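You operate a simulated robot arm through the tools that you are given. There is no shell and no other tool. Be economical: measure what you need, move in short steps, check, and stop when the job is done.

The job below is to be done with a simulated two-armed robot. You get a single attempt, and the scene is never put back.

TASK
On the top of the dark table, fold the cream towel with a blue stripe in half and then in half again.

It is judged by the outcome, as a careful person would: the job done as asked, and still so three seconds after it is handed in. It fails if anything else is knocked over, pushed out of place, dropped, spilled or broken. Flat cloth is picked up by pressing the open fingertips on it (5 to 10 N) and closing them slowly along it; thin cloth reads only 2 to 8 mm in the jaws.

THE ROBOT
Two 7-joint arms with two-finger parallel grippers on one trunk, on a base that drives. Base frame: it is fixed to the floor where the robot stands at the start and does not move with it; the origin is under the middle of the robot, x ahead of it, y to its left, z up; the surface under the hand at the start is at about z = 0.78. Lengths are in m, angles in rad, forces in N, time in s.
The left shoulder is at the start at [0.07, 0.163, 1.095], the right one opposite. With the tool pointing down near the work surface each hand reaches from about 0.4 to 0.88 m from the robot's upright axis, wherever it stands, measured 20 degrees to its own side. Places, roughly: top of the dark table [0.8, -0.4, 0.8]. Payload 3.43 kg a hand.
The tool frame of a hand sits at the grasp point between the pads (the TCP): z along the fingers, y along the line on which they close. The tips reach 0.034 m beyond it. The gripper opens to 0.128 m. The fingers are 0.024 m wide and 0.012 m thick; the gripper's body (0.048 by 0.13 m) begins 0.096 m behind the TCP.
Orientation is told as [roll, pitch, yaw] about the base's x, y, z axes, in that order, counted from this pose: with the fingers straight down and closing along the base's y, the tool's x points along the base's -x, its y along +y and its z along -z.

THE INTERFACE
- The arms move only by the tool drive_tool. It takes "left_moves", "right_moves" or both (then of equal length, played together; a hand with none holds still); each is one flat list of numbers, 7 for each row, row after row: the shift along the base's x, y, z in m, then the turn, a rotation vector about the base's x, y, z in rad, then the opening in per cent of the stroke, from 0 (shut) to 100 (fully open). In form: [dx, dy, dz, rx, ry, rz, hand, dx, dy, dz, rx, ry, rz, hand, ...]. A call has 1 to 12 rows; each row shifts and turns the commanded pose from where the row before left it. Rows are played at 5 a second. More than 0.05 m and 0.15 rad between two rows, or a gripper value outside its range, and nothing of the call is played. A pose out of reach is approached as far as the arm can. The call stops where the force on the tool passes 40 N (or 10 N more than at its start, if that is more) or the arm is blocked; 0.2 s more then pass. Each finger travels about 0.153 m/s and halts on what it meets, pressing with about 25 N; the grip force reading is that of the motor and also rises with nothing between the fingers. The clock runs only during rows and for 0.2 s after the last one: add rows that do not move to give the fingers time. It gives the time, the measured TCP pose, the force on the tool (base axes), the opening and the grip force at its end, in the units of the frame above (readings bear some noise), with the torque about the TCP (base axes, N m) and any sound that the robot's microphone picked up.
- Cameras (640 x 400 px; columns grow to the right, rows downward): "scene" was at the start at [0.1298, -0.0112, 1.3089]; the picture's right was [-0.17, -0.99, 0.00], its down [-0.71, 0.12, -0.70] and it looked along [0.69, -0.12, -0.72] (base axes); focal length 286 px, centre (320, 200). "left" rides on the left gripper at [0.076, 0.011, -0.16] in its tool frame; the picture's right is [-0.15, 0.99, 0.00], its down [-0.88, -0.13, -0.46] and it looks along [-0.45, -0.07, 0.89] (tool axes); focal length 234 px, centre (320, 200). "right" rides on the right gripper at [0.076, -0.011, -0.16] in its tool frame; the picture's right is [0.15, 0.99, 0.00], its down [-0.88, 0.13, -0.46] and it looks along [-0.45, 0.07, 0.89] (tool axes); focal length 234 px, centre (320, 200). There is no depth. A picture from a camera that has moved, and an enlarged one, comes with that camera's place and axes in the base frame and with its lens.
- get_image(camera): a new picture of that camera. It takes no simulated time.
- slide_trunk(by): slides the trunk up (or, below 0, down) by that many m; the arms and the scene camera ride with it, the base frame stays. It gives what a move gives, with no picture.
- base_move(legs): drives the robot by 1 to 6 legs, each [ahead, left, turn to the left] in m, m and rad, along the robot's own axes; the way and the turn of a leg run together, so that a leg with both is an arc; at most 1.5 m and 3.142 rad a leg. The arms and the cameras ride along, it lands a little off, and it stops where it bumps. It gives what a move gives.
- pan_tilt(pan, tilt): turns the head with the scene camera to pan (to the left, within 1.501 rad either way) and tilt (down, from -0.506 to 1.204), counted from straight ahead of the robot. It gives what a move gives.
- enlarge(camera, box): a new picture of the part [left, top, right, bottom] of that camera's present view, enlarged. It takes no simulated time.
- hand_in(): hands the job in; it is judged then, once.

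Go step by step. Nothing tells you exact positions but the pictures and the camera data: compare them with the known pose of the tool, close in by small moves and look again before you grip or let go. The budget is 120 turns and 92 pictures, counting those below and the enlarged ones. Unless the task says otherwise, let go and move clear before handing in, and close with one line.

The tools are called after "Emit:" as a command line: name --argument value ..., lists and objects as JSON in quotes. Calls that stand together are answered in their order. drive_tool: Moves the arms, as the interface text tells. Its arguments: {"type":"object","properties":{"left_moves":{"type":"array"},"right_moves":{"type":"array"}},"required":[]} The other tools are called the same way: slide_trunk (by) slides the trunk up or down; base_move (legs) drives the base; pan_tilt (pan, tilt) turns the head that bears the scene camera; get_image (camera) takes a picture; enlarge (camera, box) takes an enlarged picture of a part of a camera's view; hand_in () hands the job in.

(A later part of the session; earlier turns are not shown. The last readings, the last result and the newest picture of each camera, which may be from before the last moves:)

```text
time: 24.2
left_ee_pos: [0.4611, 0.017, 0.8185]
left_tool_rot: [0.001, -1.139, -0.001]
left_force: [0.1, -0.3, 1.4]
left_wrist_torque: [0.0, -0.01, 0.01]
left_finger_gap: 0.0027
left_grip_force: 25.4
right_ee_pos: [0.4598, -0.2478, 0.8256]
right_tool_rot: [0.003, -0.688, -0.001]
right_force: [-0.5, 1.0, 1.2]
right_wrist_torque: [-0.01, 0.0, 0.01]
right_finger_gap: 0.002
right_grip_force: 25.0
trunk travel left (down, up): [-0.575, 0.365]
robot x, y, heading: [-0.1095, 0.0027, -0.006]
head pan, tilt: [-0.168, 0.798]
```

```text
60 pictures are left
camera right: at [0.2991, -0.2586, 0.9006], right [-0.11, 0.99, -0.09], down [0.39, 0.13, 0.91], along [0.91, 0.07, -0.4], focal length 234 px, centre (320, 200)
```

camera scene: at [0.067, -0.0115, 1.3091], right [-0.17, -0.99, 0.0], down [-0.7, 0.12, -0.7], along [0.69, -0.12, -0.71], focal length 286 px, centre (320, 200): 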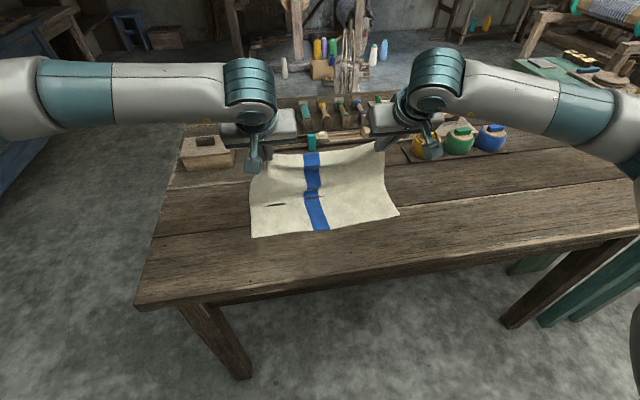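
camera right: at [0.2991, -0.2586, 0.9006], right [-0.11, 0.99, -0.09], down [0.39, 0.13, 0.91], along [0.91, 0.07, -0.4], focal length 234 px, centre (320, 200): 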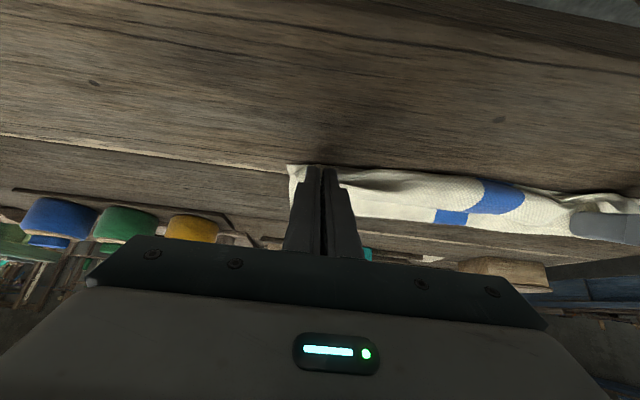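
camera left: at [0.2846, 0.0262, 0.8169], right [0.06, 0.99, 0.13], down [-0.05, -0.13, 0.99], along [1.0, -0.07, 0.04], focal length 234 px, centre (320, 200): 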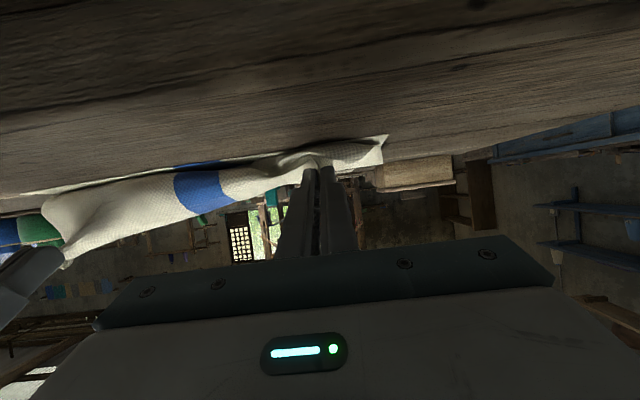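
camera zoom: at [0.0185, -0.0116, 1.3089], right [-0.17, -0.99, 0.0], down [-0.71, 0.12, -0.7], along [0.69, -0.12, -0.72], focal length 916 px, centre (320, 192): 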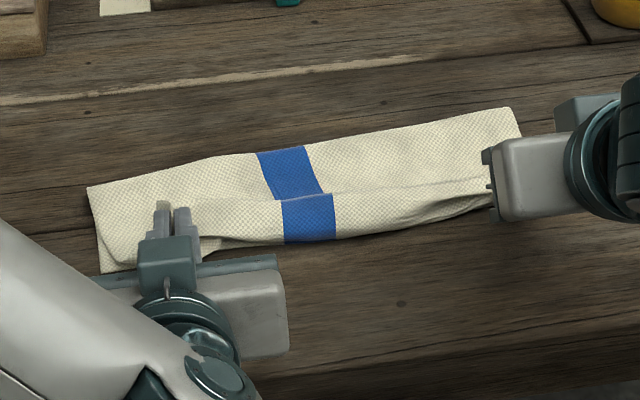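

Both edges are near their target, so I'll lower the last few mm, open, and back the hands out along their fingers.

Emit:
drive_tool --left_moves '[0, 0, -0.003, 0, 0, 0, 0, 0, 0, 0, 0, 0, 0, 8, 0, 0, 0, 0, 0, 0, 16, 0, 0, 0, 0, 0, 0, 16, -0.018, 0, 0.008, 0, 0, 0, 16, -0.018, 0, 0.008, 0, 0, 0, 16, -0.02, 0, 0.02, 0, 0.1, 0, 16, 0, 0, 0.03, 0, 0.1, 0, 16, 0, 0, 0.03, 0, 0.1, 0, 16]' --right_moves '[0, 0, -0.003, 0, 0, 0, 0, 0, 0, 0, 0, 0, 0, 8, 0, 0, 0, 0, 0, 0, 16, 0, 0, 0, 0, 0, 0, 16, -0.013, 0, 0.015, 0, 0, 0, 16, -0.013, 0, 0.015, 0, 0, 0, 16, -0.013, 0, 0.02, 0, 0.1, 0, 16, 0, 0, 0.03, 0, 0.1, 0, 16, 0, 0, 0.03, 0, 0.1, 0, 16]'

Emit:
enlarge --camera "scene" --box '[220, 140, 420, 265]'

Emit:
get_image --camera "left"

```text
time: 26.2
left_ee_pos: [0.4055, 0.0169, 0.912]
left_tool_rot: [0.0, -0.837, -0.001]
left_force: [0.3, 0.5, -0.5]
left_wrist_torque: [-0.01, -0.01, 0.01]
left_finger_gap: 0.0206
left_grip_force: 0.1
right_ee_pos: [0.4207, -0.2472, 0.9312]
right_tool_rot: [0.001, -0.386, 0.001]
right_force: [-0.1, -0.1, -0.3]
right_wrist_torque: [-0.01, 0.0, 0.02]
right_finger_gap: 0.0206
right_grip_force: 0.0
trunk travel left (down, up): [-0.575, 0.365]
robot x, y, heading: [-0.1092, -0.0001, 0.002]
head pan, tilt: [-0.168, 0.798]
```

```text
3.20 times, centred on (320, 202) of scene
camera zoom: at [0.0179, -0.0105, 1.3088], right [-0.17, -0.99, 0.0], down [-0.71, 0.12, -0.7], along [0.69, -0.12, -0.72], focal length 916 px, centre (320, 192)
```

zoom: 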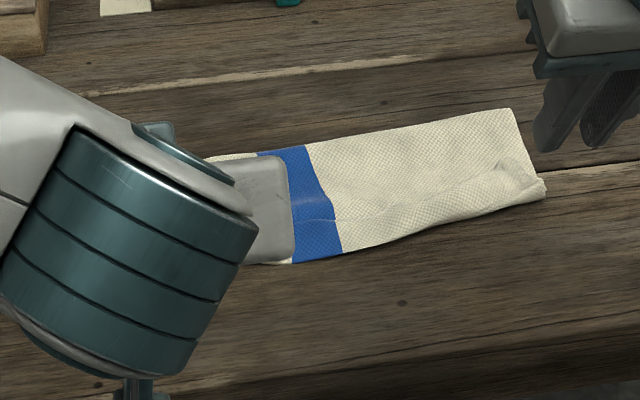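

```text
58 pictures are left
camera left: at [0.2368, 0.0272, 0.962], right [0.1, 0.99, 0.11], down [0.25, -0.13, 0.96], along [0.96, -0.07, -0.26], focal length 234 px, centre (320, 200)
```

left: 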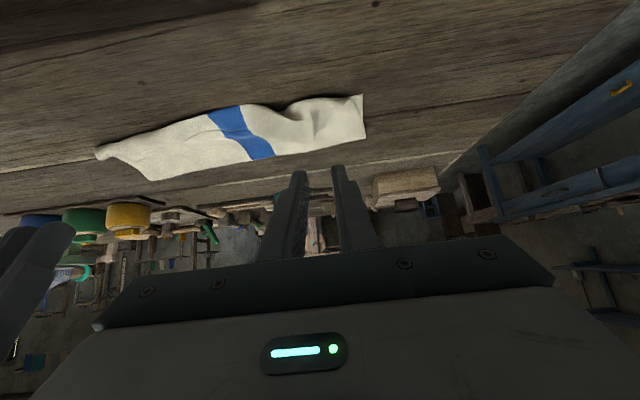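

The fold has settled. I'm raising the hands out to the sides and straightening them so I can inspect it.

Emit:
drive_tool --left_moves '[0.01, 0.02, 0.02, 0, 0.105, 0, 40, 0.01, 0.03, 0.02, 0, 0.105, 0, 40, 0.01, 0.03, 0.02, 0, 0.105, 0, 40, 0.01, 0.03, 0.02, 0, 0.105, 0, 40, 0.01, 0.03, 0.02, 0, 0.105, 0, 40, 0.01, 0.03, 0.01, 0, 0.105, 0, 40, 0.01, 0.03, 0, 0, 0.105, 0, 40, 0.01, 0.03, 0, 0, 0.1, 0, 40]' --right_moves '[0.01, -0.02, 0.02, 0, 0.05, 0, 40, 0.01, -0.03, 0.02, 0, 0.05, 0, 40, 0.01, -0.03, 0.02, 0, 0.05, 0, 40, 0.01, -0.03, 0.02, 0, 0.05, 0, 40, 0, -0.03, 0.02, 0, 0.05, 0, 40, 0, -0.03, 0.01, 0, 0.05, 0, 40, 0, -0.03, 0, 0, 0.05, 0, 40, 0, -0.03, 0, 0, 0.036, 0, 40]'

Emit:
enlarge --camera "scene" --box '[220, 130, 420, 255]'

```text
time: 28.0
left_ee_pos: [0.4853, 0.2471, 1.0215]
left_tool_rot: [0.0, -0.001, -0.001]
left_force: [-0.8, 0.2, 0.1]
left_wrist_torque: [-0.01, -0.01, -0.04]
left_finger_gap: 0.0514
left_grip_force: 0.0
right_ee_pos: [0.4611, -0.4783, 1.0417]
right_tool_rot: [0.001, 0.0, -0.001]
right_force: [0.6, -0.4, 1.1]
right_wrist_torque: [-0.03, 0.01, 0.01]
right_finger_gap: 0.0515
right_grip_force: 0.0
trunk travel left (down, up): [-0.575, 0.365]
robot x, y, heading: [-0.1133, -0.0023, 0.005]
head pan, tilt: [-0.168, 0.798]
```

```text
3.20 times, centred on (320, 192) of scene
camera zoom: at [0.0188, -0.011, 1.3089], right [-0.17, -0.99, 0.0], down [-0.71, 0.12, -0.7], along [0.69, -0.12, -0.72], focal length 916 px, centre (320, 224)
```

zoom: 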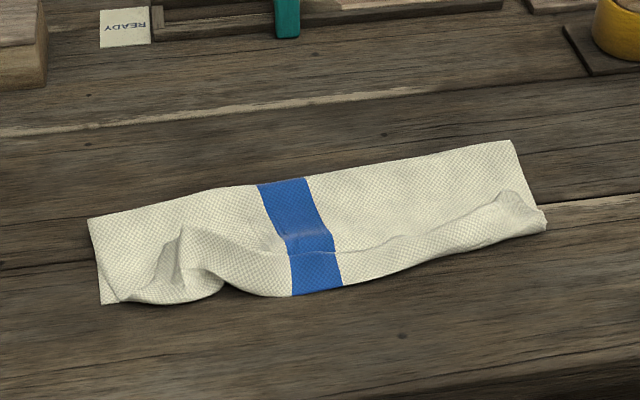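

The fold edge looks turned back on itself: the towel's free edge lies on top, pointing away, and slack bulges at the front. I'll bring the hands over to inspect it before regripping only the very edge.

Emit:
drive_tool --left_moves '[0.002, -0.039, -0.018, 0, 0, 0, 40, 0.002, -0.039, -0.018, 0, 0, 0, 40, 0.002, -0.039, -0.018, 0, 0, 0, 40, 0.003, -0.039, -0.018, 0, 0, 0, 40, 0.003, -0.039, -0.018, 0, 0, 0, 40, 0.003, -0.039, -0.018, 0, 0, 0, 40]' --right_moves '[0.006, 0.038, -0.02, 0, 0, 0, 40, 0.006, 0.038, -0.02, 0, 0, 0, 40, 0.007, 0.038, -0.02, 0, 0, 0, 40, 0.007, 0.038, -0.02, 0, 0, 0, 40, 0.007, 0.038, -0.02, 0, 0, 0, 40, 0.007, 0.036, -0.02, 0, 0, 0, 40]'

Emit:
get_image --camera "left"

Emit:
get_image --camera "right"

```text
time: 29.4
left_ee_pos: [0.4999, 0.0125, 0.9144]
left_tool_rot: [-0.002, -0.003, -0.001]
left_force: [0.7, 1.2, 0.2]
left_wrist_torque: [0.0, 0.01, -0.01]
left_finger_gap: 0.0512
left_grip_force: 0.0
right_ee_pos: [0.5021, -0.2512, 0.9195]
right_tool_rot: [0.0, -0.003, -0.002]
right_force: [0.1, 1.2, -0.3]
right_wrist_torque: [0.0, 0.02, -0.01]
right_finger_gap: 0.051
right_grip_force: 0.0
trunk travel left (down, up): [-0.575, 0.365]
robot x, y, heading: [-0.1081, -0.0031, -0.003]
head pan, tilt: [-0.168, 0.798]
```

```text
56 pictures are left
camera left: at [0.4253, 0.0225, 1.0735], right [0.15, 0.99, 0.0], down [0.88, -0.13, 0.46], along [0.45, -0.07, -0.89], focal length 234 px, centre (320, 200)
```

left: 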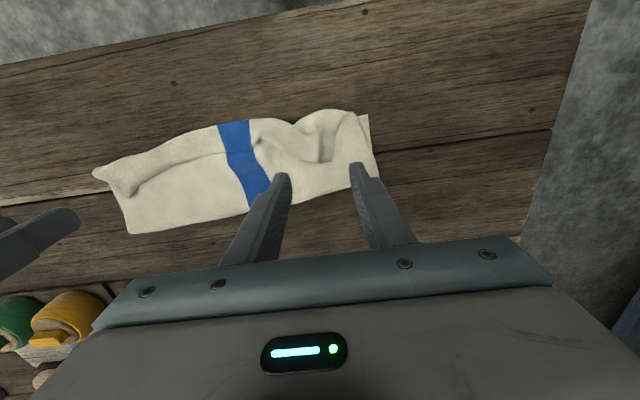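

```text
55 pictures are left
camera right: at [0.4263, -0.2626, 1.0805], right [-0.15, 0.99, 0.0], down [0.88, 0.13, 0.46], along [0.45, 0.07, -0.89], focal length 234 px, centre (320, 200)
```

right: 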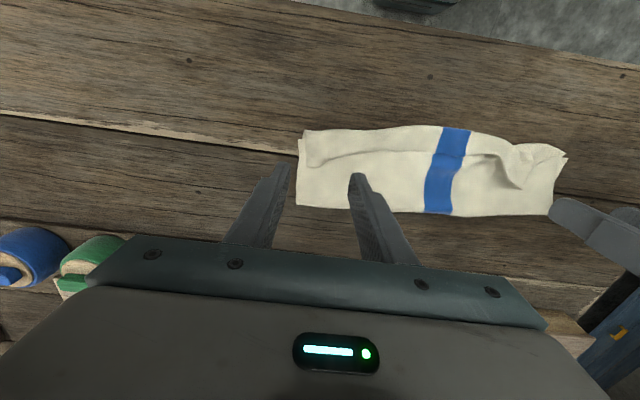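

Emit:
enlarge --camera "left" --box '[220, 90, 400, 210]'

Emit:
enlarge --camera "right" --box '[280, 110, 440, 220]'

```text
3.33 times, centred on (310, 150) of left
camera zoom: at [0.4253, 0.0225, 1.0735], right [0.15, 0.99, 0.0], down [0.88, -0.13, 0.46], along [0.45, -0.07, -0.89], focal length 781 px, centre (353, 367)
```

zoom: 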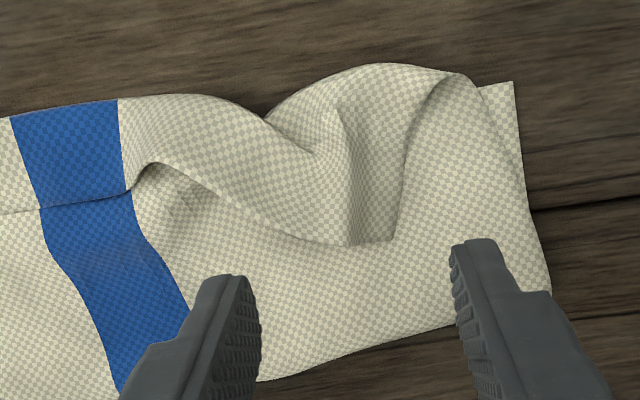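

```text
3.64 times, centred on (360, 165) of right
camera zoom: at [0.4263, -0.2626, 1.0805], right [-0.15, 0.99, 0.0], down [0.88, 0.13, 0.46], along [0.45, 0.07, -0.89], focal length 852 px, centre (174, 327)
```

zoom: 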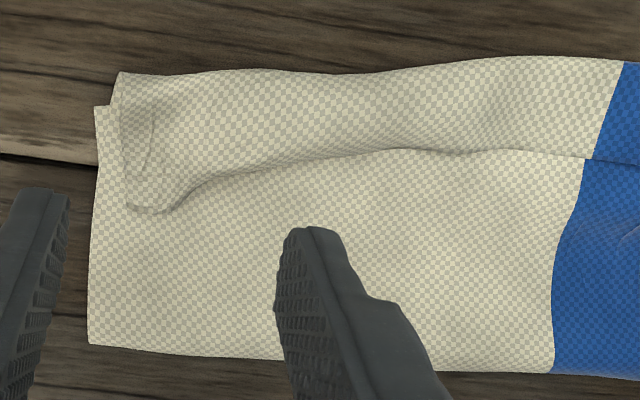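

Confirmed: a strip of upper layer is flipped back on top, and its raised pinch ridges are at about [0.514, 0.014] and [0.524, -0.250]. I'll straddle those ridges from above, close without pressing on the lower layer, and redo the fold tauter.

Emit:
drive_tool --left_moves '[0.008, 0.001, -0.03, 0, 0, 0, 30, 0.008, 0.001, -0.03, 0, 0, 0, 30, 0, 0, -0.02, 0, 0, 0, 30, 0, 0, 0, 0, 0, 0, 30]' --right_moves '[0.012, 0, -0.03, 0, 0, 0, 30, 0.011, 0, -0.03, 0, 0, 0, 30, 0, 0, -0.025, 0, 0, 0, 30, 0, 0, 0, 0, 0, 0, 30]'

Emit:
enlarge --camera "left" --box '[230, 90, 410, 210]'

Emit:
enlarge --camera "right" --box '[240, 90, 420, 210]'

```text
time: 30.4
left_ee_pos: [0.5157, 0.0164, 0.8343]
left_tool_rot: [0.001, -0.003, -0.001]
left_force: [1.1, -0.1, 0.4]
left_wrist_torque: [0.01, 0.02, 0.01]
left_finger_gap: 0.0385
left_grip_force: 0.0
right_ee_pos: [0.5233, -0.2507, 0.8355]
right_tool_rot: [-0.001, -0.003, 0.0]
right_force: [-0.5, 1.0, 0.1]
right_wrist_torque: [0.0, -0.02, 0.02]
right_finger_gap: 0.0384
right_grip_force: 0.1
trunk travel left (down, up): [-0.575, 0.365]
robot x, y, heading: [-0.1105, 0.0026, 0.002]
head pan, tilt: [-0.168, 0.798]
```

```text
3.33 times, centred on (320, 150) of left
camera zoom: at [0.4395, 0.0265, 0.9934], right [0.15, 0.99, 0.0], down [0.88, -0.13, 0.46], along [0.45, -0.07, -0.89], focal length 781 px, centre (320, 367)
```

zoom: 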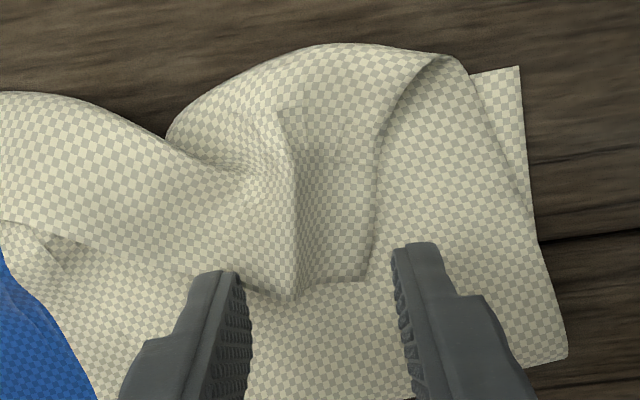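

```text
3.33 times, centred on (330, 150) of right
camera zoom: at [0.4469, -0.2632, 0.9952], right [-0.15, 0.99, 0.0], down [0.88, 0.13, 0.46], along [0.45, 0.07, -0.89], focal length 781 px, centre (287, 367)
```

zoom: 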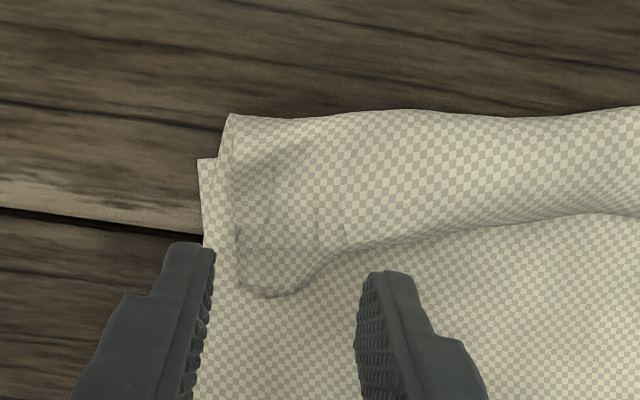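

The fingers straddle the raised ridges with about 13 mm overlap on the edge. I'm lowering to just above the lower layers and closing slowly.

Emit:
drive_tool --left_moves '[-0.001, 0, -0.012, 0, 0, 0, 30, 0, 0, 0, 0, 0, 0, 24, 0, 0, 0, 0, 0, 0, 18, 0, 0, 0, 0, 0, 0, 12, 0, 0, 0, 0, 0, 0, 6, 0, 0, 0, 0, 0, 0, 0, 0, 0, 0, 0, 0, 0, 0]' --right_moves '[-0.001, -0.002, -0.013, 0, 0, 0, 30, 0, 0, 0, 0, 0, 0, 24, 0, 0, 0, 0, 0, 0, 18, 0, 0, 0, 0, 0, 0, 12, 0, 0, 0, 0, 0, 0, 6, 0, 0, 0, 0, 0, 0, 0, 0, 0, 0, 0, 0, 0, 0]'

Emit:
enlarge --camera "left" --box '[230, 90, 410, 210]'

Emit:
enlarge --camera "right" --box '[240, 90, 420, 210]'

```text
time: 32.0
left_ee_pos: [0.5146, 0.0163, 0.8222]
left_tool_rot: [0.0, -0.004, 0.001]
left_force: [0.1, 0.9, -0.1]
left_wrist_torque: [0.02, 0.02, 0.0]
left_finger_gap: 0.0021
left_grip_force: 25.0
right_ee_pos: [0.5217, -0.2534, 0.8225]
right_tool_rot: [0.001, -0.002, -0.002]
right_force: [-0.5, -0.4, 0.1]
right_wrist_torque: [0.01, 0.03, -0.01]
right_finger_gap: 0.0
right_grip_force: 24.5
trunk travel left (down, up): [-0.575, 0.365]
robot x, y, heading: [-0.1116, -0.0019, -0.004]
head pan, tilt: [-0.168, 0.798]
```

```text
3.33 times, centred on (320, 150) of left
camera zoom: at [0.4385, 0.0258, 0.981], right [0.15, 0.99, 0.0], down [0.88, -0.13, 0.46], along [0.45, -0.07, -0.89], focal length 781 px, centre (320, 367)
```

zoom: 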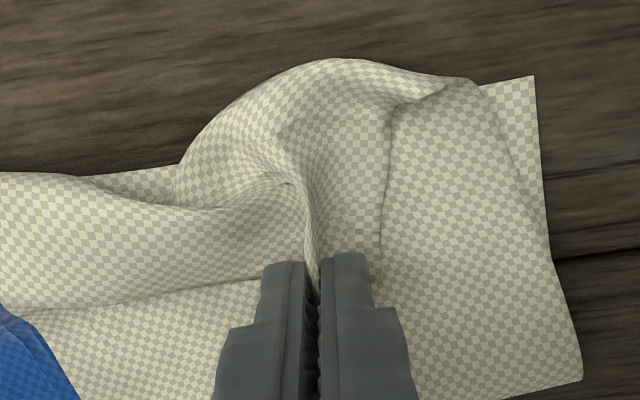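

```text
3.33 times, centred on (330, 150) of right
camera zoom: at [0.4461, -0.2647, 0.9825], right [-0.15, 0.99, 0.0], down [0.88, 0.13, 0.46], along [0.45, 0.07, -0.89], focal length 781 px, centre (287, 367)
```

zoom: 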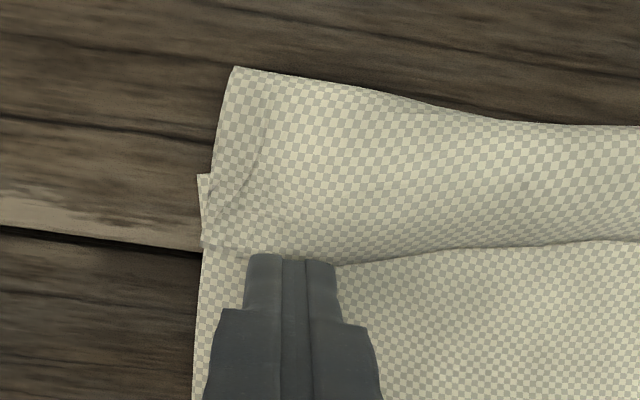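

The left grips the flap, but the right missed because the flap slid toward me. I'm lifting the right, reopening, shifting nearer and pressing lightly.

Emit:
drive_tool --right_moves '[0, 0, 0.015, 0, 0, 0, 0, -0.009, 0.003, 0, 0, 0, 0, 30, 0, 0, 0, 0, 0, 0, 30, 0, 0, -0.015, 0, 0, 0, 30, 0, 0, -0.002, 0, 0, 0, 30]'

Emit:
enlarge --camera "right" --box '[240, 90, 420, 210]'

```text
time: 33.2
left_ee_pos: [0.5147, 0.0155, 0.8221]
left_tool_rot: [0.0, -0.006, -0.001]
left_force: [-0.1, -0.2, 0.1]
left_wrist_torque: [0.0, -0.01, -0.01]
left_finger_gap: 0.0023
left_grip_force: 25.2
right_ee_pos: [0.5145, -0.2492, 0.8204]
right_tool_rot: [0.0, 0.0, 0.0]
right_force: [-0.1, -0.2, -0.3]
right_wrist_torque: [-0.03, 0.02, -0.02]
right_finger_gap: 0.0382
right_grip_force: 0.1
trunk travel left (down, up): [-0.575, 0.365]
robot x, y, heading: [-0.11, -0.0028, -0.0]
head pan, tilt: [-0.168, 0.798]
```

```text
3.33 times, centred on (330, 150) of right
camera zoom: at [0.4383, -0.2613, 0.9803], right [-0.15, 0.99, 0.0], down [0.88, 0.13, 0.46], along [0.45, 0.07, -0.89], focal length 781 px, centre (287, 367)
```

zoom: 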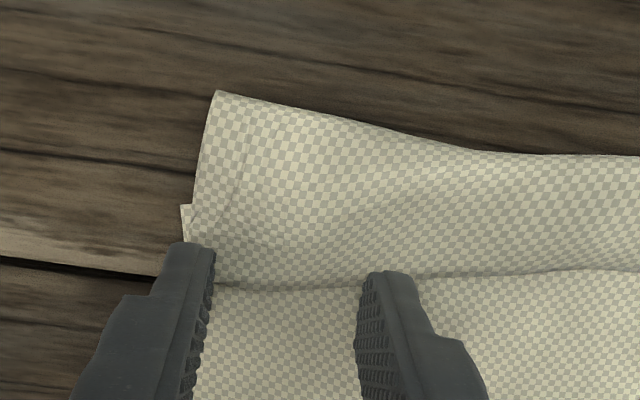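

Emit:
drive_tool --right_moves '[-0.005, 0.009, 0, 0, 0, 0, 30, 0, 0, -0.003, 0, 0, 0, 30, 0, 0, 0, 0, 0, 0, 30]'

```text
time: 34.0
left_ee_pos: [0.5146, 0.016, 0.8211]
left_tool_rot: [0.002, -0.004, -0.001]
left_force: [-0.3, 0.0, 0.7]
left_wrist_torque: [-0.04, 0.03, -0.01]
left_finger_gap: 0.0022
left_grip_force: 24.8
right_ee_pos: [0.5097, -0.24, 0.8172]
right_tool_rot: [0.002, -0.002, -0.001]
right_force: [-0.1, 0.9, 3.7]
right_wrist_torque: [-0.01, -0.01, 0.0]
right_finger_gap: 0.0383
right_grip_force: 0.1
trunk travel left (down, up): [-0.575, 0.365]
robot x, y, heading: [-0.1097, 0.0018, 0.004]
head pan, tilt: [-0.168, 0.798]
```

Light contact at 3.7 N; I'm pressing half a millimetre more and closing slowly.

Emit:
drive_tool --right_moves '[0, 0, -0.0005, 0, 0, 0, 30, 0, 0, 0, 0, 0, 0, 27, 0, 0, 0, 0, 0, 0, 24, 0, 0, 0, 0, 0, 0, 21, 0, 0, 0, 0, 0, 0, 18, 0, 0, 0, 0, 0, 0, 15, 0, 0, 0, 0, 0, 0, 12, 0, 0, 0, 0, 0, 0, 9, 0, 0, 0, 0, 0, 0, 6, 0, 0, 0, 0, 0, 0, 3, 0, 0, 0, 0, 0, 0, 0, 0, 0, 0, 0, 0, 0, 0]'

Emit:
enlarge --camera "right" --box '[240, 90, 420, 210]'

```text
time: 36.6
left_ee_pos: [0.5136, 0.016, 0.8219]
left_tool_rot: [0.0, -0.005, -0.002]
left_force: [-0.1, -3.0, 0.9]
left_wrist_torque: [-0.09, -0.02, 0.08]
left_finger_gap: 0.0025
left_grip_force: 24.9
right_ee_pos: [0.509, -0.2409, 0.8183]
right_tool_rot: [0.001, -0.001, 0.002]
right_force: [0.0, 3.7, 6.0]
right_wrist_torque: [0.07, 0.04, -0.08]
right_finger_gap: 0.0024
right_grip_force: 24.9
trunk travel left (down, up): [-0.575, 0.365]
robot x, y, heading: [-0.1119, -0.0021, -0.002]
head pan, tilt: [-0.168, 0.798]
```

```text
3.33 times, centred on (330, 150) of right
camera zoom: at [0.433, -0.2522, 0.9775], right [-0.15, 0.99, 0.0], down [0.88, 0.13, 0.46], along [0.45, 0.07, -0.89], focal length 781 px, centre (287, 367)
```

zoom: 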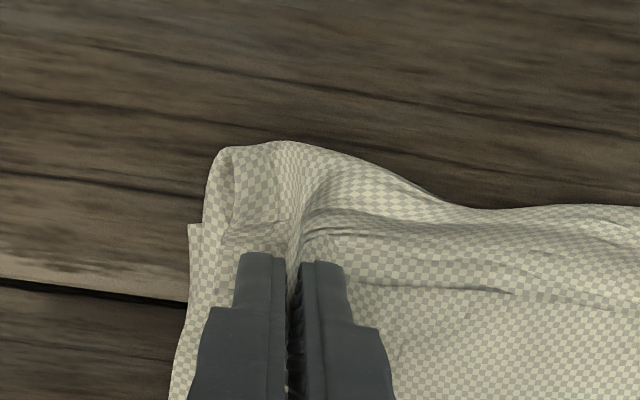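

Both hands now hold the edge. I'm lifting it until the cloth hangs vertically above the intended fold line, which resets the slack.

Emit:
drive_tool --left_moves '[0.004, -0.002, 0.02, 0, 0, 0, 0, 0.008, -0.001, 0.02, 0, 0, 0, 0, 0.012, 0, 0.018, 0, 0, 0, 0, 0.014, 0, 0.015, 0, 0, 0, 0, 0.015, 0, 0.013, 0, 0, 0, 0, 0.015, 0, 0.012, 0, 0, 0, 0, 0.014, 0, 0.01, 0, 0, 0, 0, 0.014, 0, 0.007, 0, 0, 0, 0]' --right_moves '[0.005, 0.002, 0.02, 0, 0, 0, 0, 0.01, 0.001, 0.02, 0, 0, 0, 0, 0.015, 0, 0.018, 0, 0, 0, 0, 0.018, 0, 0.018, 0, 0, 0, 0, 0.019, 0, 0.013, 0, 0, 0, 0, 0.019, 0, 0.012, 0, 0, 0, 0, 0.018, 0, 0.01, 0, 0, 0, 0, 0.017, 0, 0.007, 0, 0, 0, 0]'

Emit:
enlarge --camera "scene" --box '[200, 90, 440, 240]'

Emit:
get_image --camera "left"

Emit:
get_image --camera "right"

```text
time: 38.4
left_ee_pos: [0.6092, 0.0109, 0.9379]
left_tool_rot: [0.001, -0.005, -0.001]
left_force: [0.2, -0.4, -0.2]
left_wrist_torque: [0.03, 0.0, 0.01]
left_finger_gap: 0.0022
left_grip_force: 24.9
right_ee_pos: [0.6293, -0.2385, 0.9346]
right_tool_rot: [0.001, -0.001, 0.001]
right_force: [0.3, 0.5, -0.4]
right_wrist_torque: [0.03, 0.0, -0.01]
right_finger_gap: 0.0024
right_grip_force: 25.0
trunk travel left (down, up): [-0.575, 0.365]
robot x, y, heading: [-0.1132, -0.0026, -0.0]
head pan, tilt: [-0.168, 0.798]
```

```text
2.67 times, centred on (320, 165) of scene
camera zoom: at [0.019, -0.0112, 1.3088], right [-0.17, -0.99, 0.0], down [-0.71, 0.12, -0.7], along [0.69, -0.12, -0.72], focal length 763 px, centre (320, 293)
```

zoom: 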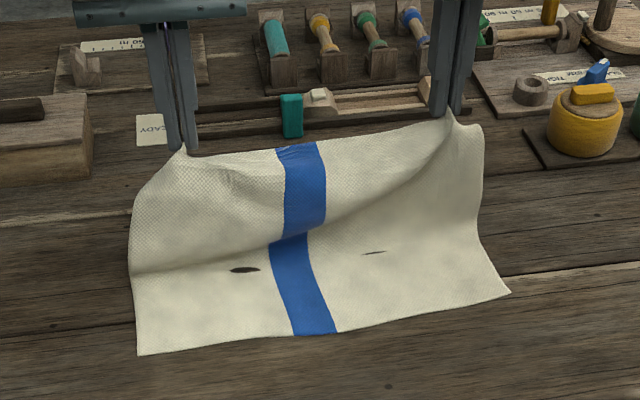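

```text
45 pictures are left
camera left: at [0.5345, 0.0219, 1.0969], right [0.15, 0.99, 0.0], down [0.88, -0.13, 0.46], along [0.45, -0.07, -0.89], focal length 234 px, centre (320, 200)
```

left: 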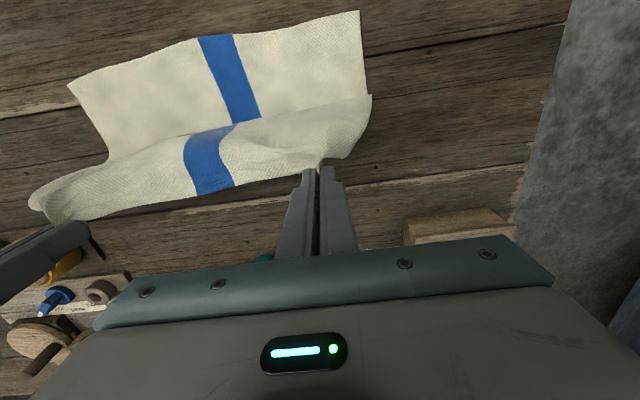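

```text
44 pictures are left
camera right: at [0.5534, -0.2493, 1.0945], right [-0.15, 0.99, 0.0], down [0.88, 0.13, 0.46], along [0.45, 0.07, -0.89], focal length 234 px, centre (320, 200)
```

right: 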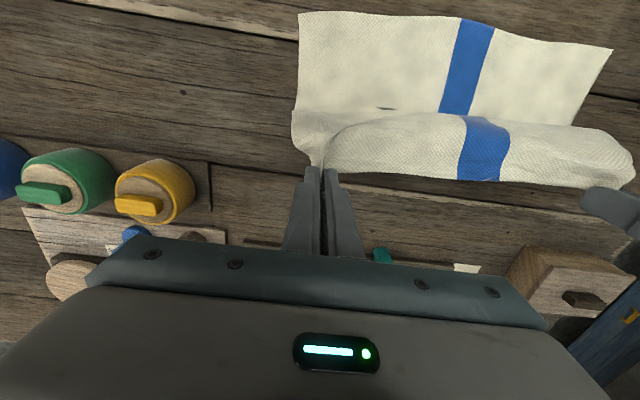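

Only the single upper layer is held — good. The fold contact has crept to x≈0.58, so I'll swing forward and low to lay the lower half out flat, then re-arc tautly.

Emit:
drive_tool --left_moves '[0.025, 0, -0.01, 0, 0, 0, 0, 0.025, 0, -0.016, 0, 0, 0, 0, 0.018, 0, -0.025, 0, 0, 0, 0, 0.01, 0, -0.025, 0, 0, 0, 0]' --right_moves '[0.025, 0, -0.01, 0, 0, 0, 0, 0.025, 0, -0.014, 0, 0, 0, 0, 0.015, 0, -0.025, 0, 0, 0, 0, 0.008, 0, -0.024, 0, 0, 0, 0]'

Emit:
drive_tool --left_moves '[0, 0, 0.028, 0, 0, 0, 0, -0.005, 0, 0.025, 0, -0.03, 0, 0, -0.012, 0, 0.012, 0, -0.07, 0, 0, -0.018, 0, 0.005, 0, -0.07, 0, 0, -0.018, 0, 0.003, 0, -0.07, 0, 0]' --right_moves '[0, 0, 0.028, 0, 0, 0, 0, -0.005, 0, 0.025, 0, -0.03, 0, 0, -0.012, 0, 0.012, 0, -0.07, 0, 0, -0.018, 0, 0.005, 0, -0.07, 0, 0, -0.018, 0, 0.003, 0, -0.07, 0, 0]'

Emit:
enlarge --camera "scene" --box '[200, 90, 440, 240]'

```text
time: 39.4
left_ee_pos: [0.6888, 0.0101, 0.8584]
left_tool_rot: [0.002, -0.004, -0.002]
left_force: [0.2, 0.9, 0.7]
left_wrist_torque: [0.0, 0.01, -0.01]
left_finger_gap: 0.0023
left_grip_force: 25.2
right_ee_pos: [0.7022, -0.237, 0.863]
right_tool_rot: [0.001, -0.002, 0.0]
right_force: [-0.4, -0.1, -0.4]
right_wrist_torque: [0.02, 0.04, 0.02]
right_finger_gap: 0.0024
right_grip_force: 25.2
trunk travel left (down, up): [-0.575, 0.365]
robot x, y, heading: [-0.1141, -0.0049, -0.002]
head pan, tilt: [-0.168, 0.798]
```

```text
time: 40.6
left_ee_pos: [0.6356, 0.0129, 0.9347]
left_tool_rot: [0.001, -0.246, 0.0]
left_force: [-0.9, -1.2, 0.2]
left_wrist_torque: [0.02, -0.04, -0.01]
left_finger_gap: 0.0023
left_grip_force: 25.2
right_ee_pos: [0.6478, -0.2382, 0.9376]
right_tool_rot: [0.002, -0.243, 0.001]
right_force: [0.0, 0.1, 0.7]
right_wrist_torque: [0.0, -0.04, 0.03]
right_finger_gap: 0.0025
right_grip_force: 25.3
trunk travel left (down, up): [-0.575, 0.365]
robot x, y, heading: [-0.1121, -0.0034, 0.0]
head pan, tilt: [-0.168, 0.798]
```

```text
2.67 times, centred on (320, 165) of scene
camera zoom: at [0.0173, -0.0112, 1.3091], right [-0.17, -0.99, 0.0], down [-0.7, 0.12, -0.7], along [0.69, -0.12, -0.71], focal length 763 px, centre (320, 293)
```

zoom: 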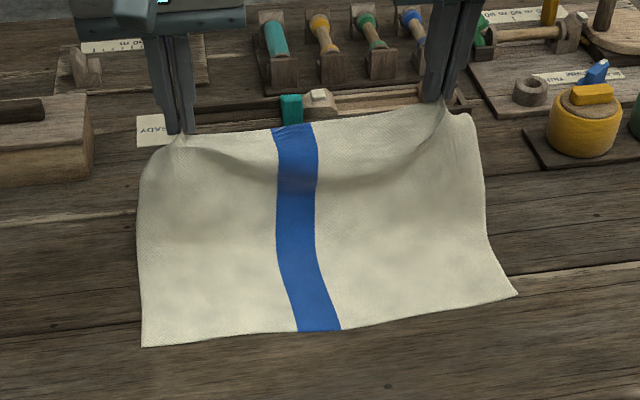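

The lower half is now laid flat with a clean fold coming up. I'm reversing the base 6 cm to carry the edge over the top of the arc.

Emit:
base_move --legs '[[-0.06, 0, 0]]'

Emit:
enlarge --camera "scene" --box '[200, 60, 440, 210]'

```text
time: 41.5
left_ee_pos: [0.5788, 0.0138, 0.9334]
left_tool_rot: [0.0, -0.244, -0.001]
left_force: [0.7, -0.1, 1.0]
left_wrist_torque: [0.01, -0.02, 0.05]
left_finger_gap: 0.0021
left_grip_force: 25.2
right_ee_pos: [0.5889, -0.2374, 0.9366]
right_tool_rot: [0.0, -0.242, -0.001]
right_force: [-0.5, 0.2, 0.6]
right_wrist_torque: [0.01, 0.01, -0.02]
right_finger_gap: 0.0027
right_grip_force: 24.6
trunk travel left (down, up): [-0.575, 0.365]
robot x, y, heading: [-0.1696, -0.0019, -0.002]
head pan, tilt: [-0.168, 0.798]
```

```text
2.67 times, centred on (320, 135) of scene
camera zoom: at [-0.0405, -0.0112, 1.3089], right [-0.17, -0.99, 0.0], down [-0.71, 0.12, -0.7], along [0.69, -0.12, -0.72], focal length 763 px, centre (320, 373)
```

zoom: 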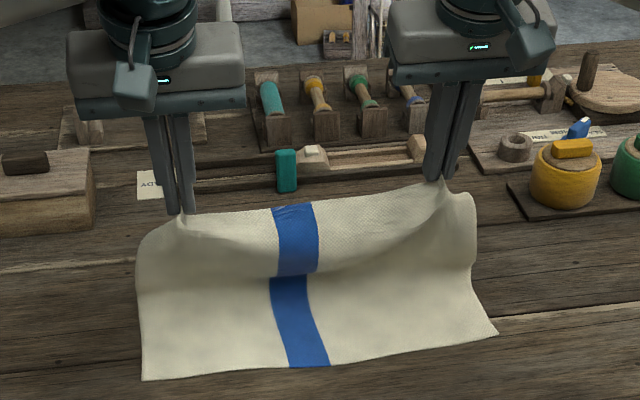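

Tension and shape look right. I'm sweeping down the second half of the arc with increasing tilt, stopping just above the table.

Emit:
drive_tool --left_moves '[-0.0216, 0, -0.0081, 0, -0.104, 0, 0, -0.0216, 0, -0.0081, 0, -0.104, 0, 0, -0.0161, 0, -0.0119, 0, -0.085, 0, 0, -0.0161, 0, -0.0119, 0, -0.085, 0, 0, -0.0112, 0, -0.0141, 0, -0.09, 0, 0, -0.0112, 0, -0.0141, 0, -0.09, 0, 0, -0.007, 0, -0.0156, 0, -0.075, 0, 0, -0.007, 0, -0.0156, 0, -0.075, 0, 0]' --right_moves '[-0.0216, 0, -0.0081, 0, -0.104, 0, 0, -0.0216, 0, -0.0081, 0, -0.104, 0, 0, -0.0161, 0, -0.0119, 0, -0.085, 0, 0, -0.0161, 0, -0.0119, 0, -0.085, 0, 0, -0.0112, 0, -0.0141, 0, -0.09, 0, 0, -0.0112, 0, -0.0141, 0, -0.09, 0, 0, -0.007, 0, -0.0166, 0, -0.075, 0, 0, -0.007, 0, -0.0166, 0, -0.075, 0, 0]'

Emit:
enlarge --camera "scene" --box '[200, 70, 440, 220]'

Emit:
get_image --camera "right"

```text
time: 43.3
left_ee_pos: [0.4659, 0.0138, 0.8328]
left_tool_rot: [-0.001, -0.954, 0.002]
left_force: [0.2, -0.1, -0.9]
left_wrist_torque: [0.0, 0.0, -0.02]
left_finger_gap: 0.0022
left_grip_force: 24.7
right_ee_pos: [0.4781, -0.238, 0.8353]
right_tool_rot: [0.001, -0.951, -0.002]
right_force: [-0.2, -0.2, 0.0]
right_wrist_torque: [0.0, 0.04, 0.02]
right_finger_gap: 0.0022
right_grip_force: 24.7
trunk travel left (down, up): [-0.575, 0.365]
robot x, y, heading: [-0.169, -0.0022, -0.001]
head pan, tilt: [-0.168, 0.798]
```

```text
2.67 times, centred on (320, 145) of scene
camera zoom: at [-0.0396, -0.0117, 1.309], right [-0.17, -0.99, 0.0], down [-0.71, 0.12, -0.7], along [0.69, -0.12, -0.72], focal length 763 px, centre (320, 347)
```

zoom: 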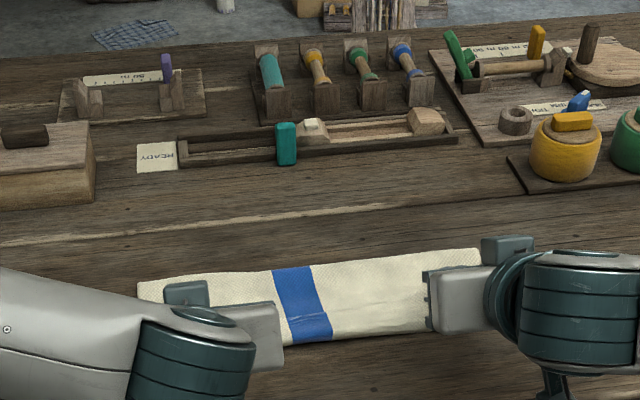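

```text
40 pictures are left
camera right: at [0.305, -0.2491, 0.8659], right [-0.09, 0.99, -0.12], down [0.14, 0.13, 0.98], along [0.99, 0.07, -0.15], focal length 234 px, centre (320, 200)
```

right: 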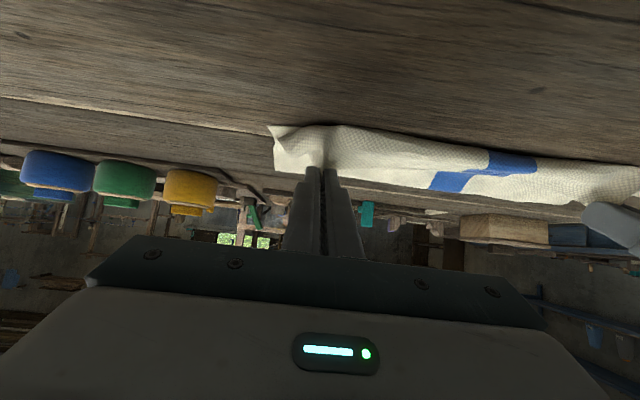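

Much cleaner this time. I'm lowering the edge onto the near edge with a small pull toward me, then releasing and backing out.

Emit:
drive_tool --left_moves '[-0.006, 0, -0.008, 0, -0.05, 0, 0, -0.006, 0, -0.009, 0, -0.05, 0, 0, 0, 0, 0, 0, 0, 0, 0]' --right_moves '[-0.005, 0, -0.009, 0, -0.05, 0, 0, -0.005, 0, -0.009, 0, -0.05, 0, 0, 0, 0, 0, 0, 0, 0, 0]'

Emit:
get_image --camera "left"

```text
time: 44.1
left_ee_pos: [0.4538, 0.014, 0.8165]
left_tool_rot: [0.001, -1.053, 0.0]
left_force: [-0.9, -1.4, 0.2]
left_wrist_torque: [0.03, 0.02, 0.0]
left_finger_gap: 0.0022
left_grip_force: 24.9
right_ee_pos: [0.4792, -0.2374, 0.8345]
right_tool_rot: [0.0, -0.951, 0.0]
right_force: [-0.2, -0.4, -0.6]
right_wrist_torque: [0.03, 0.01, 0.02]
right_finger_gap: 0.0023
right_grip_force: 25.2
right hand out of reach, approached as far as the arm can: row 1, 2
trunk travel left (down, up): [-0.575, 0.365]
robot x, y, heading: [-0.1671, 0.0014, -0.002]
head pan, tilt: [-0.168, 0.798]
```

```text
39 pictures are left
camera left: at [0.2773, 0.0236, 0.8303], right [0.07, 0.99, 0.13], down [0.04, -0.13, 0.99], along [1.0, -0.07, -0.05], focal length 234 px, centre (320, 200)
```

left: 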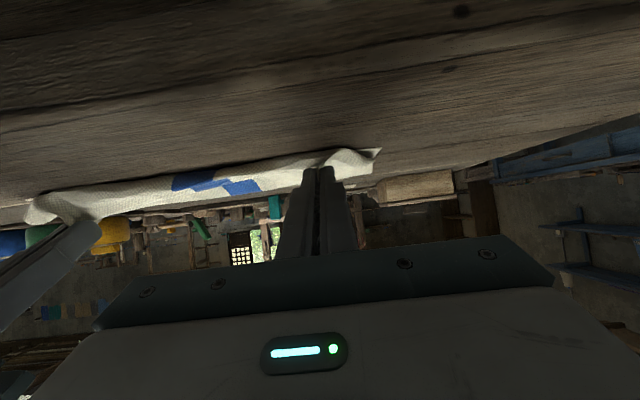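

The right is at its tilt limit, so I'm lowering it without more tilt.

Emit:
drive_tool --right_moves '[-0.003, 0, -0.007, 0, 0.04, 0, 0, -0.003, 0, -0.007, 0, 0.04, 0, 0, 0, 0, -0.002, 0, 0, 0, 0]'

```text
time: 44.9
left_ee_pos: [0.4527, 0.0129, 0.8167]
left_tool_rot: [0.0, -1.052, -0.002]
left_force: [-0.4, 0.3, -0.2]
left_wrist_torque: [-0.02, 0.01, -0.01]
left_finger_gap: 0.0022
left_grip_force: 25.0
right_ee_pos: [0.472, -0.238, 0.8201]
right_tool_rot: [0.001, -0.871, -0.001]
right_force: [0.4, 0.1, 2.5]
right_wrist_torque: [0.03, -0.04, 0.03]
right_finger_gap: 0.0025
right_grip_force: 24.6
trunk travel left (down, up): [-0.575, 0.365]
robot x, y, heading: [-0.1673, -0.0015, -0.003]
head pan, tilt: [-0.168, 0.798]
```

Emit:
drive_tool --left_moves '[0, 0, -0.001, 0, 0, 0, 6, 0, 0, 0, 0, 0, 0, 14, 0, 0, 0, 0, 0, 0, 14, -0.016, 0, 0.009, 0, 0, 0, 14, -0.018, 0, 0.011, 0, 0, 0, 14, -0.018, 0, 0.02, 0, 0.1, 0, 14, -0.01, 0.02, 0.035, 0, 0.12, 0, 14, 0, 0.03, 0.035, 0, 0.12, 0, 14, 0, 0.04, 0.025, 0, 0.12, 0, 14, 0.01, 0.04, 0.02, 0, 0.12, 0, 14, 0.01, 0.04, 0.01, 0, 0.12, 0, 14, 0.01, 0.04, 0.01, 0, 0.12, 0, 14]' --right_moves '[0, 0, 0, 0, 0, 0, 6, 0, 0, 0, 0, 0, 0, 14, 0, 0, 0, 0, 0, 0, 14, -0.014, 0, 0.012, 0, 0, 0, 14, -0.016, 0, 0.014, 0, 0, 0, 14, -0.016, 0, 0.02, 0, 0.1, 0, 14, -0.01, -0.02, 0.035, 0, 0.12, 0, 14, 0, -0.03, 0.035, 0, 0.12, 0, 14, 0, -0.04, 0.025, 0, 0.12, 0, 14, 0.01, -0.04, 0.02, 0, 0.12, 0, 14, 0.01, -0.04, 0.01, 0, 0.1, 0, 14, 0.01, -0.04, 0.01, 0, 0.1, 0, 14]'

Emit:
enlarge --camera "scene" --box '[220, 110, 420, 235]'

```text
time: 47.5
left_ee_pos: [0.4225, 0.2228, 0.9906]
left_tool_rot: [-0.002, -0.229, -0.001]
left_force: [0.0, -0.2, -1.1]
left_wrist_torque: [-0.01, 0.02, -0.01]
left_finger_gap: 0.0179
left_grip_force: 0.0
right_ee_pos: [0.4484, -0.4485, 0.9973]
right_tool_rot: [0.001, -0.087, 0.003]
right_force: [0.3, 0.0, -0.5]
right_wrist_torque: [0.04, 0.01, -0.02]
right_finger_gap: 0.0178
right_grip_force: 0.0
trunk travel left (down, up): [-0.575, 0.365]
robot x, y, heading: [-0.1678, -0.0014, 0.001]
head pan, tilt: [-0.168, 0.798]
```

```text
3.20 times, centred on (320, 172) of scene
camera zoom: at [-0.0387, -0.0105, 1.3088], right [-0.17, -0.99, 0.0], down [-0.71, 0.12, -0.7], along [0.69, -0.12, -0.72], focal length 916 px, centre (320, 288)
```

zoom: 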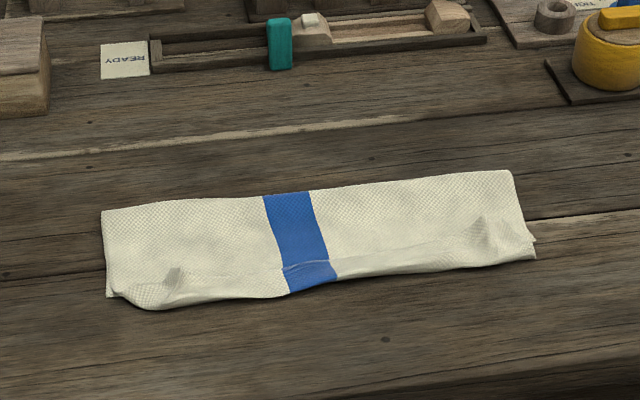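

The fold is now even, but about 2.5 cm of the free edge is still flipped back and the fold line sits about 2 cm short. I'll regrip the two raised ridges and redo it, keeping the pull low and tight.

Emit:
drive_tool --left_moves '[0.0125, -0.035, -0.015, 0, 0.038, 0, 30, 0.0125, -0.035, -0.015, 0, 0.038, 0, 30, 0.0125, -0.035, -0.015, 0, 0.038, 0, 30, 0.0125, -0.035, -0.015, 0, 0.038, 0, 30, 0.0125, -0.035, -0.015, 0, 0.038, 0, 30, 0.0125, -0.034, -0.015, 0, 0.039, 0, 30]' --right_moves '[0.0095, 0.0345, -0.016, 0, 0.0145, 0, 30, 0.0095, 0.0345, -0.016, 0, 0.0145, 0, 30, 0.0095, 0.0345, -0.016, 0, 0.0145, 0, 30, 0.0095, 0.0345, -0.016, 0, 0.0145, 0, 30, 0.0095, 0.0345, -0.016, 0, 0.0145, 0, 30, 0.0095, 0.0345, -0.016, 0, 0.0145, 0, 30]'

Emit:
enlarge --camera "left" --box '[230, 90, 410, 210]'

Emit:
enlarge --camera "right" --box '[240, 90, 420, 210]'

```text
time: 48.9
left_ee_pos: [0.4996, 0.0142, 0.8991]
left_tool_rot: [0.0, -0.002, 0.0]
left_force: [-0.1, 0.7, -1.1]
left_wrist_torque: [-0.02, -0.01, -0.03]
left_finger_gap: 0.0384
left_grip_force: 0.0
right_ee_pos: [0.5065, -0.2423, 0.9022]
right_tool_rot: [0.003, -0.003, -0.001]
right_force: [0.1, 0.0, -1.3]
right_wrist_torque: [0.03, 0.02, 0.01]
right_finger_gap: 0.0386
right_grip_force: 0.0
trunk travel left (down, up): [-0.575, 0.365]
robot x, y, heading: [-0.1675, -0.0039, -0.001]
head pan, tilt: [-0.168, 0.798]
```

```text
3.33 times, centred on (320, 150) of left
camera zoom: at [0.4239, 0.0236, 1.0595], right [0.15, 0.99, 0.0], down [0.88, -0.13, 0.46], along [0.45, -0.07, -0.89], focal length 781 px, centre (320, 367)
```

zoom: 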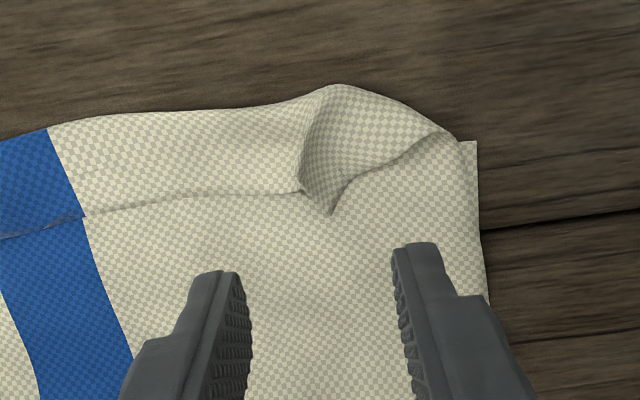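

```text
3.33 times, centred on (330, 150) of right
camera zoom: at [0.4303, -0.2544, 1.0615], right [-0.15, 0.99, 0.0], down [0.88, 0.13, 0.46], along [0.45, 0.07, -0.89], focal length 781 px, centre (287, 367)
```

zoom: 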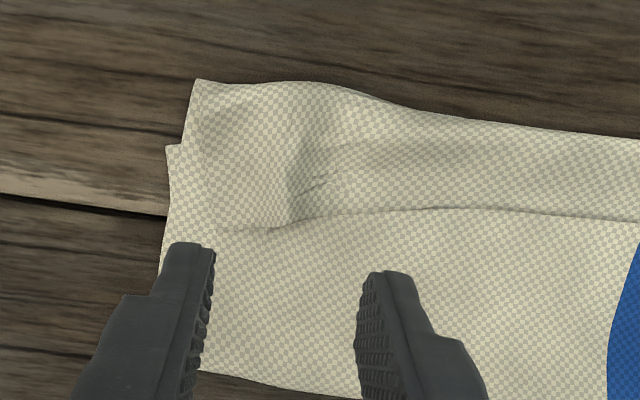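

Ridge tips are at [0.497, 0.015] and [0.507, -0.241], right under the hands. I'm lowering onto them, the right with light pressing, and closing.

Emit:
drive_tool --left_moves '[-0.001, 0.001, -0.035, 0, 0, 0, 30, 0, 0, -0.03, 0, 0, 0, 30, 0, 0, -0.014, 0, 0, 0, 30, 0, 0, 0, 0, 0, 0, 30]' --right_moves '[-0.001, 0.001, -0.035, 0, 0, 0, 30, 0, 0, -0.03, 0, 0, 0, 30, 0, 0, -0.018, 0, 0, 0, 30, 0, 0, -0.002, 0, 0, 0, 30]'

```text
time: 49.9
left_ee_pos: [0.497, 0.0145, 0.8248]
left_tool_rot: [-0.001, -0.004, 0.0]
left_force: [-0.2, -0.5, -0.3]
left_wrist_torque: [-0.01, 0.02, -0.02]
left_finger_gap: 0.0385
left_grip_force: 0.0
right_ee_pos: [0.5052, -0.2405, 0.819]
right_tool_rot: [0.0, -0.003, 0.0]
right_force: [0.1, 0.3, 2.3]
right_wrist_torque: [-0.03, 0.01, 0.02]
right_finger_gap: 0.0382
right_grip_force: 0.0
trunk travel left (down, up): [-0.575, 0.365]
robot x, y, heading: [-0.1696, -0.0021, -0.003]
head pan, tilt: [-0.168, 0.798]
```

Emit:
drive_tool --left_moves '[0, 0, -0.002, 0, 0, 0, 30, 0, 0, -0.001, 0, 0, 0, 27, 0, 0, 0, 0, 0, 0, 24, 0, 0, 0, 0, 0, 0, 21, 0, 0, 0, 0, 0, 0, 18, 0, 0, 0, 0, 0, 0, 15, 0, 0, 0, 0, 0, 0, 12, 0, 0, 0, 0, 0, 0, 9, 0, 0, 0, 0, 0, 0, 6, 0, 0, 0, 0, 0, 0, 3, 0, 0, 0, 0, 0, 0, 0, 0, 0, 0, 0, 0, 0, 0]' --right_moves '[0, 0, -0.001, 0, 0, 0, 30, 0, 0, 0, 0, 0, 0, 27, 0, 0, 0, 0, 0, 0, 24, 0, 0, 0, 0, 0, 0, 21, 0, 0, 0, 0, 0, 0, 18, 0, 0, 0, 0, 0, 0, 15, 0, 0, 0, 0, 0, 0, 12, 0, 0, 0, 0, 0, 0, 9, 0, 0, 0, 0, 0, 0, 6, 0, 0, 0, 0, 0, 0, 3, 0, 0, 0, 0, 0, 0, 0, 0, 0, 0, 0, 0, 0, 0]'

Emit:
enlarge --camera "left" --box '[230, 90, 410, 210]'

Emit:
enlarge --camera "right" --box '[240, 90, 420, 210]'

```text
time: 52.5
left_ee_pos: [0.4971, 0.0154, 0.8221]
left_tool_rot: [-0.001, -0.004, 0.0]
left_force: [-0.3, -3.4, -0.2]
left_wrist_torque: [-0.1, 0.02, 0.07]
left_finger_gap: 0.0023
left_grip_force: 25.1
right_ee_pos: [0.5029, -0.2404, 0.8179]
right_tool_rot: [0.003, -0.004, 0.002]
right_force: [0.3, 2.2, 4.3]
right_wrist_torque: [0.07, 0.05, -0.04]
right_finger_gap: 0.0025
right_grip_force: 24.6
trunk travel left (down, up): [-0.575, 0.365]
robot x, y, heading: [-0.1717, 0.0006, -0.0]
head pan, tilt: [-0.168, 0.798]
```

```text
3.33 times, centred on (320, 150) of left
camera zoom: at [0.4211, 0.0255, 0.9803], right [0.15, 0.99, 0.0], down [0.88, -0.13, 0.46], along [0.45, -0.07, -0.89], focal length 781 px, centre (320, 367)
```

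zoom: 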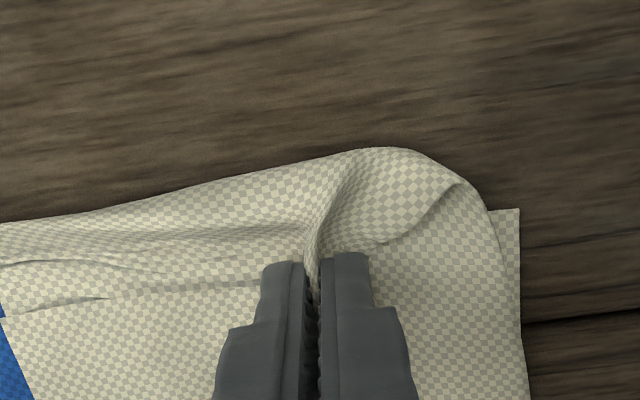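

```text
3.33 times, centred on (330, 150) of right
camera zoom: at [0.427, -0.2517, 0.9773], right [-0.15, 0.99, 0.0], down [0.88, 0.13, 0.46], along [0.45, 0.07, -0.89], focal length 781 px, centre (287, 367)
```

zoom: 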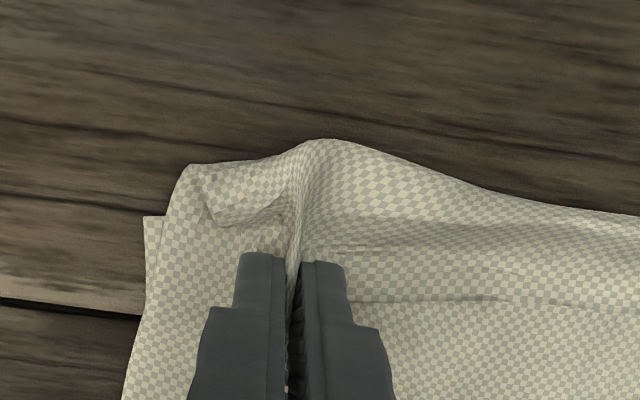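

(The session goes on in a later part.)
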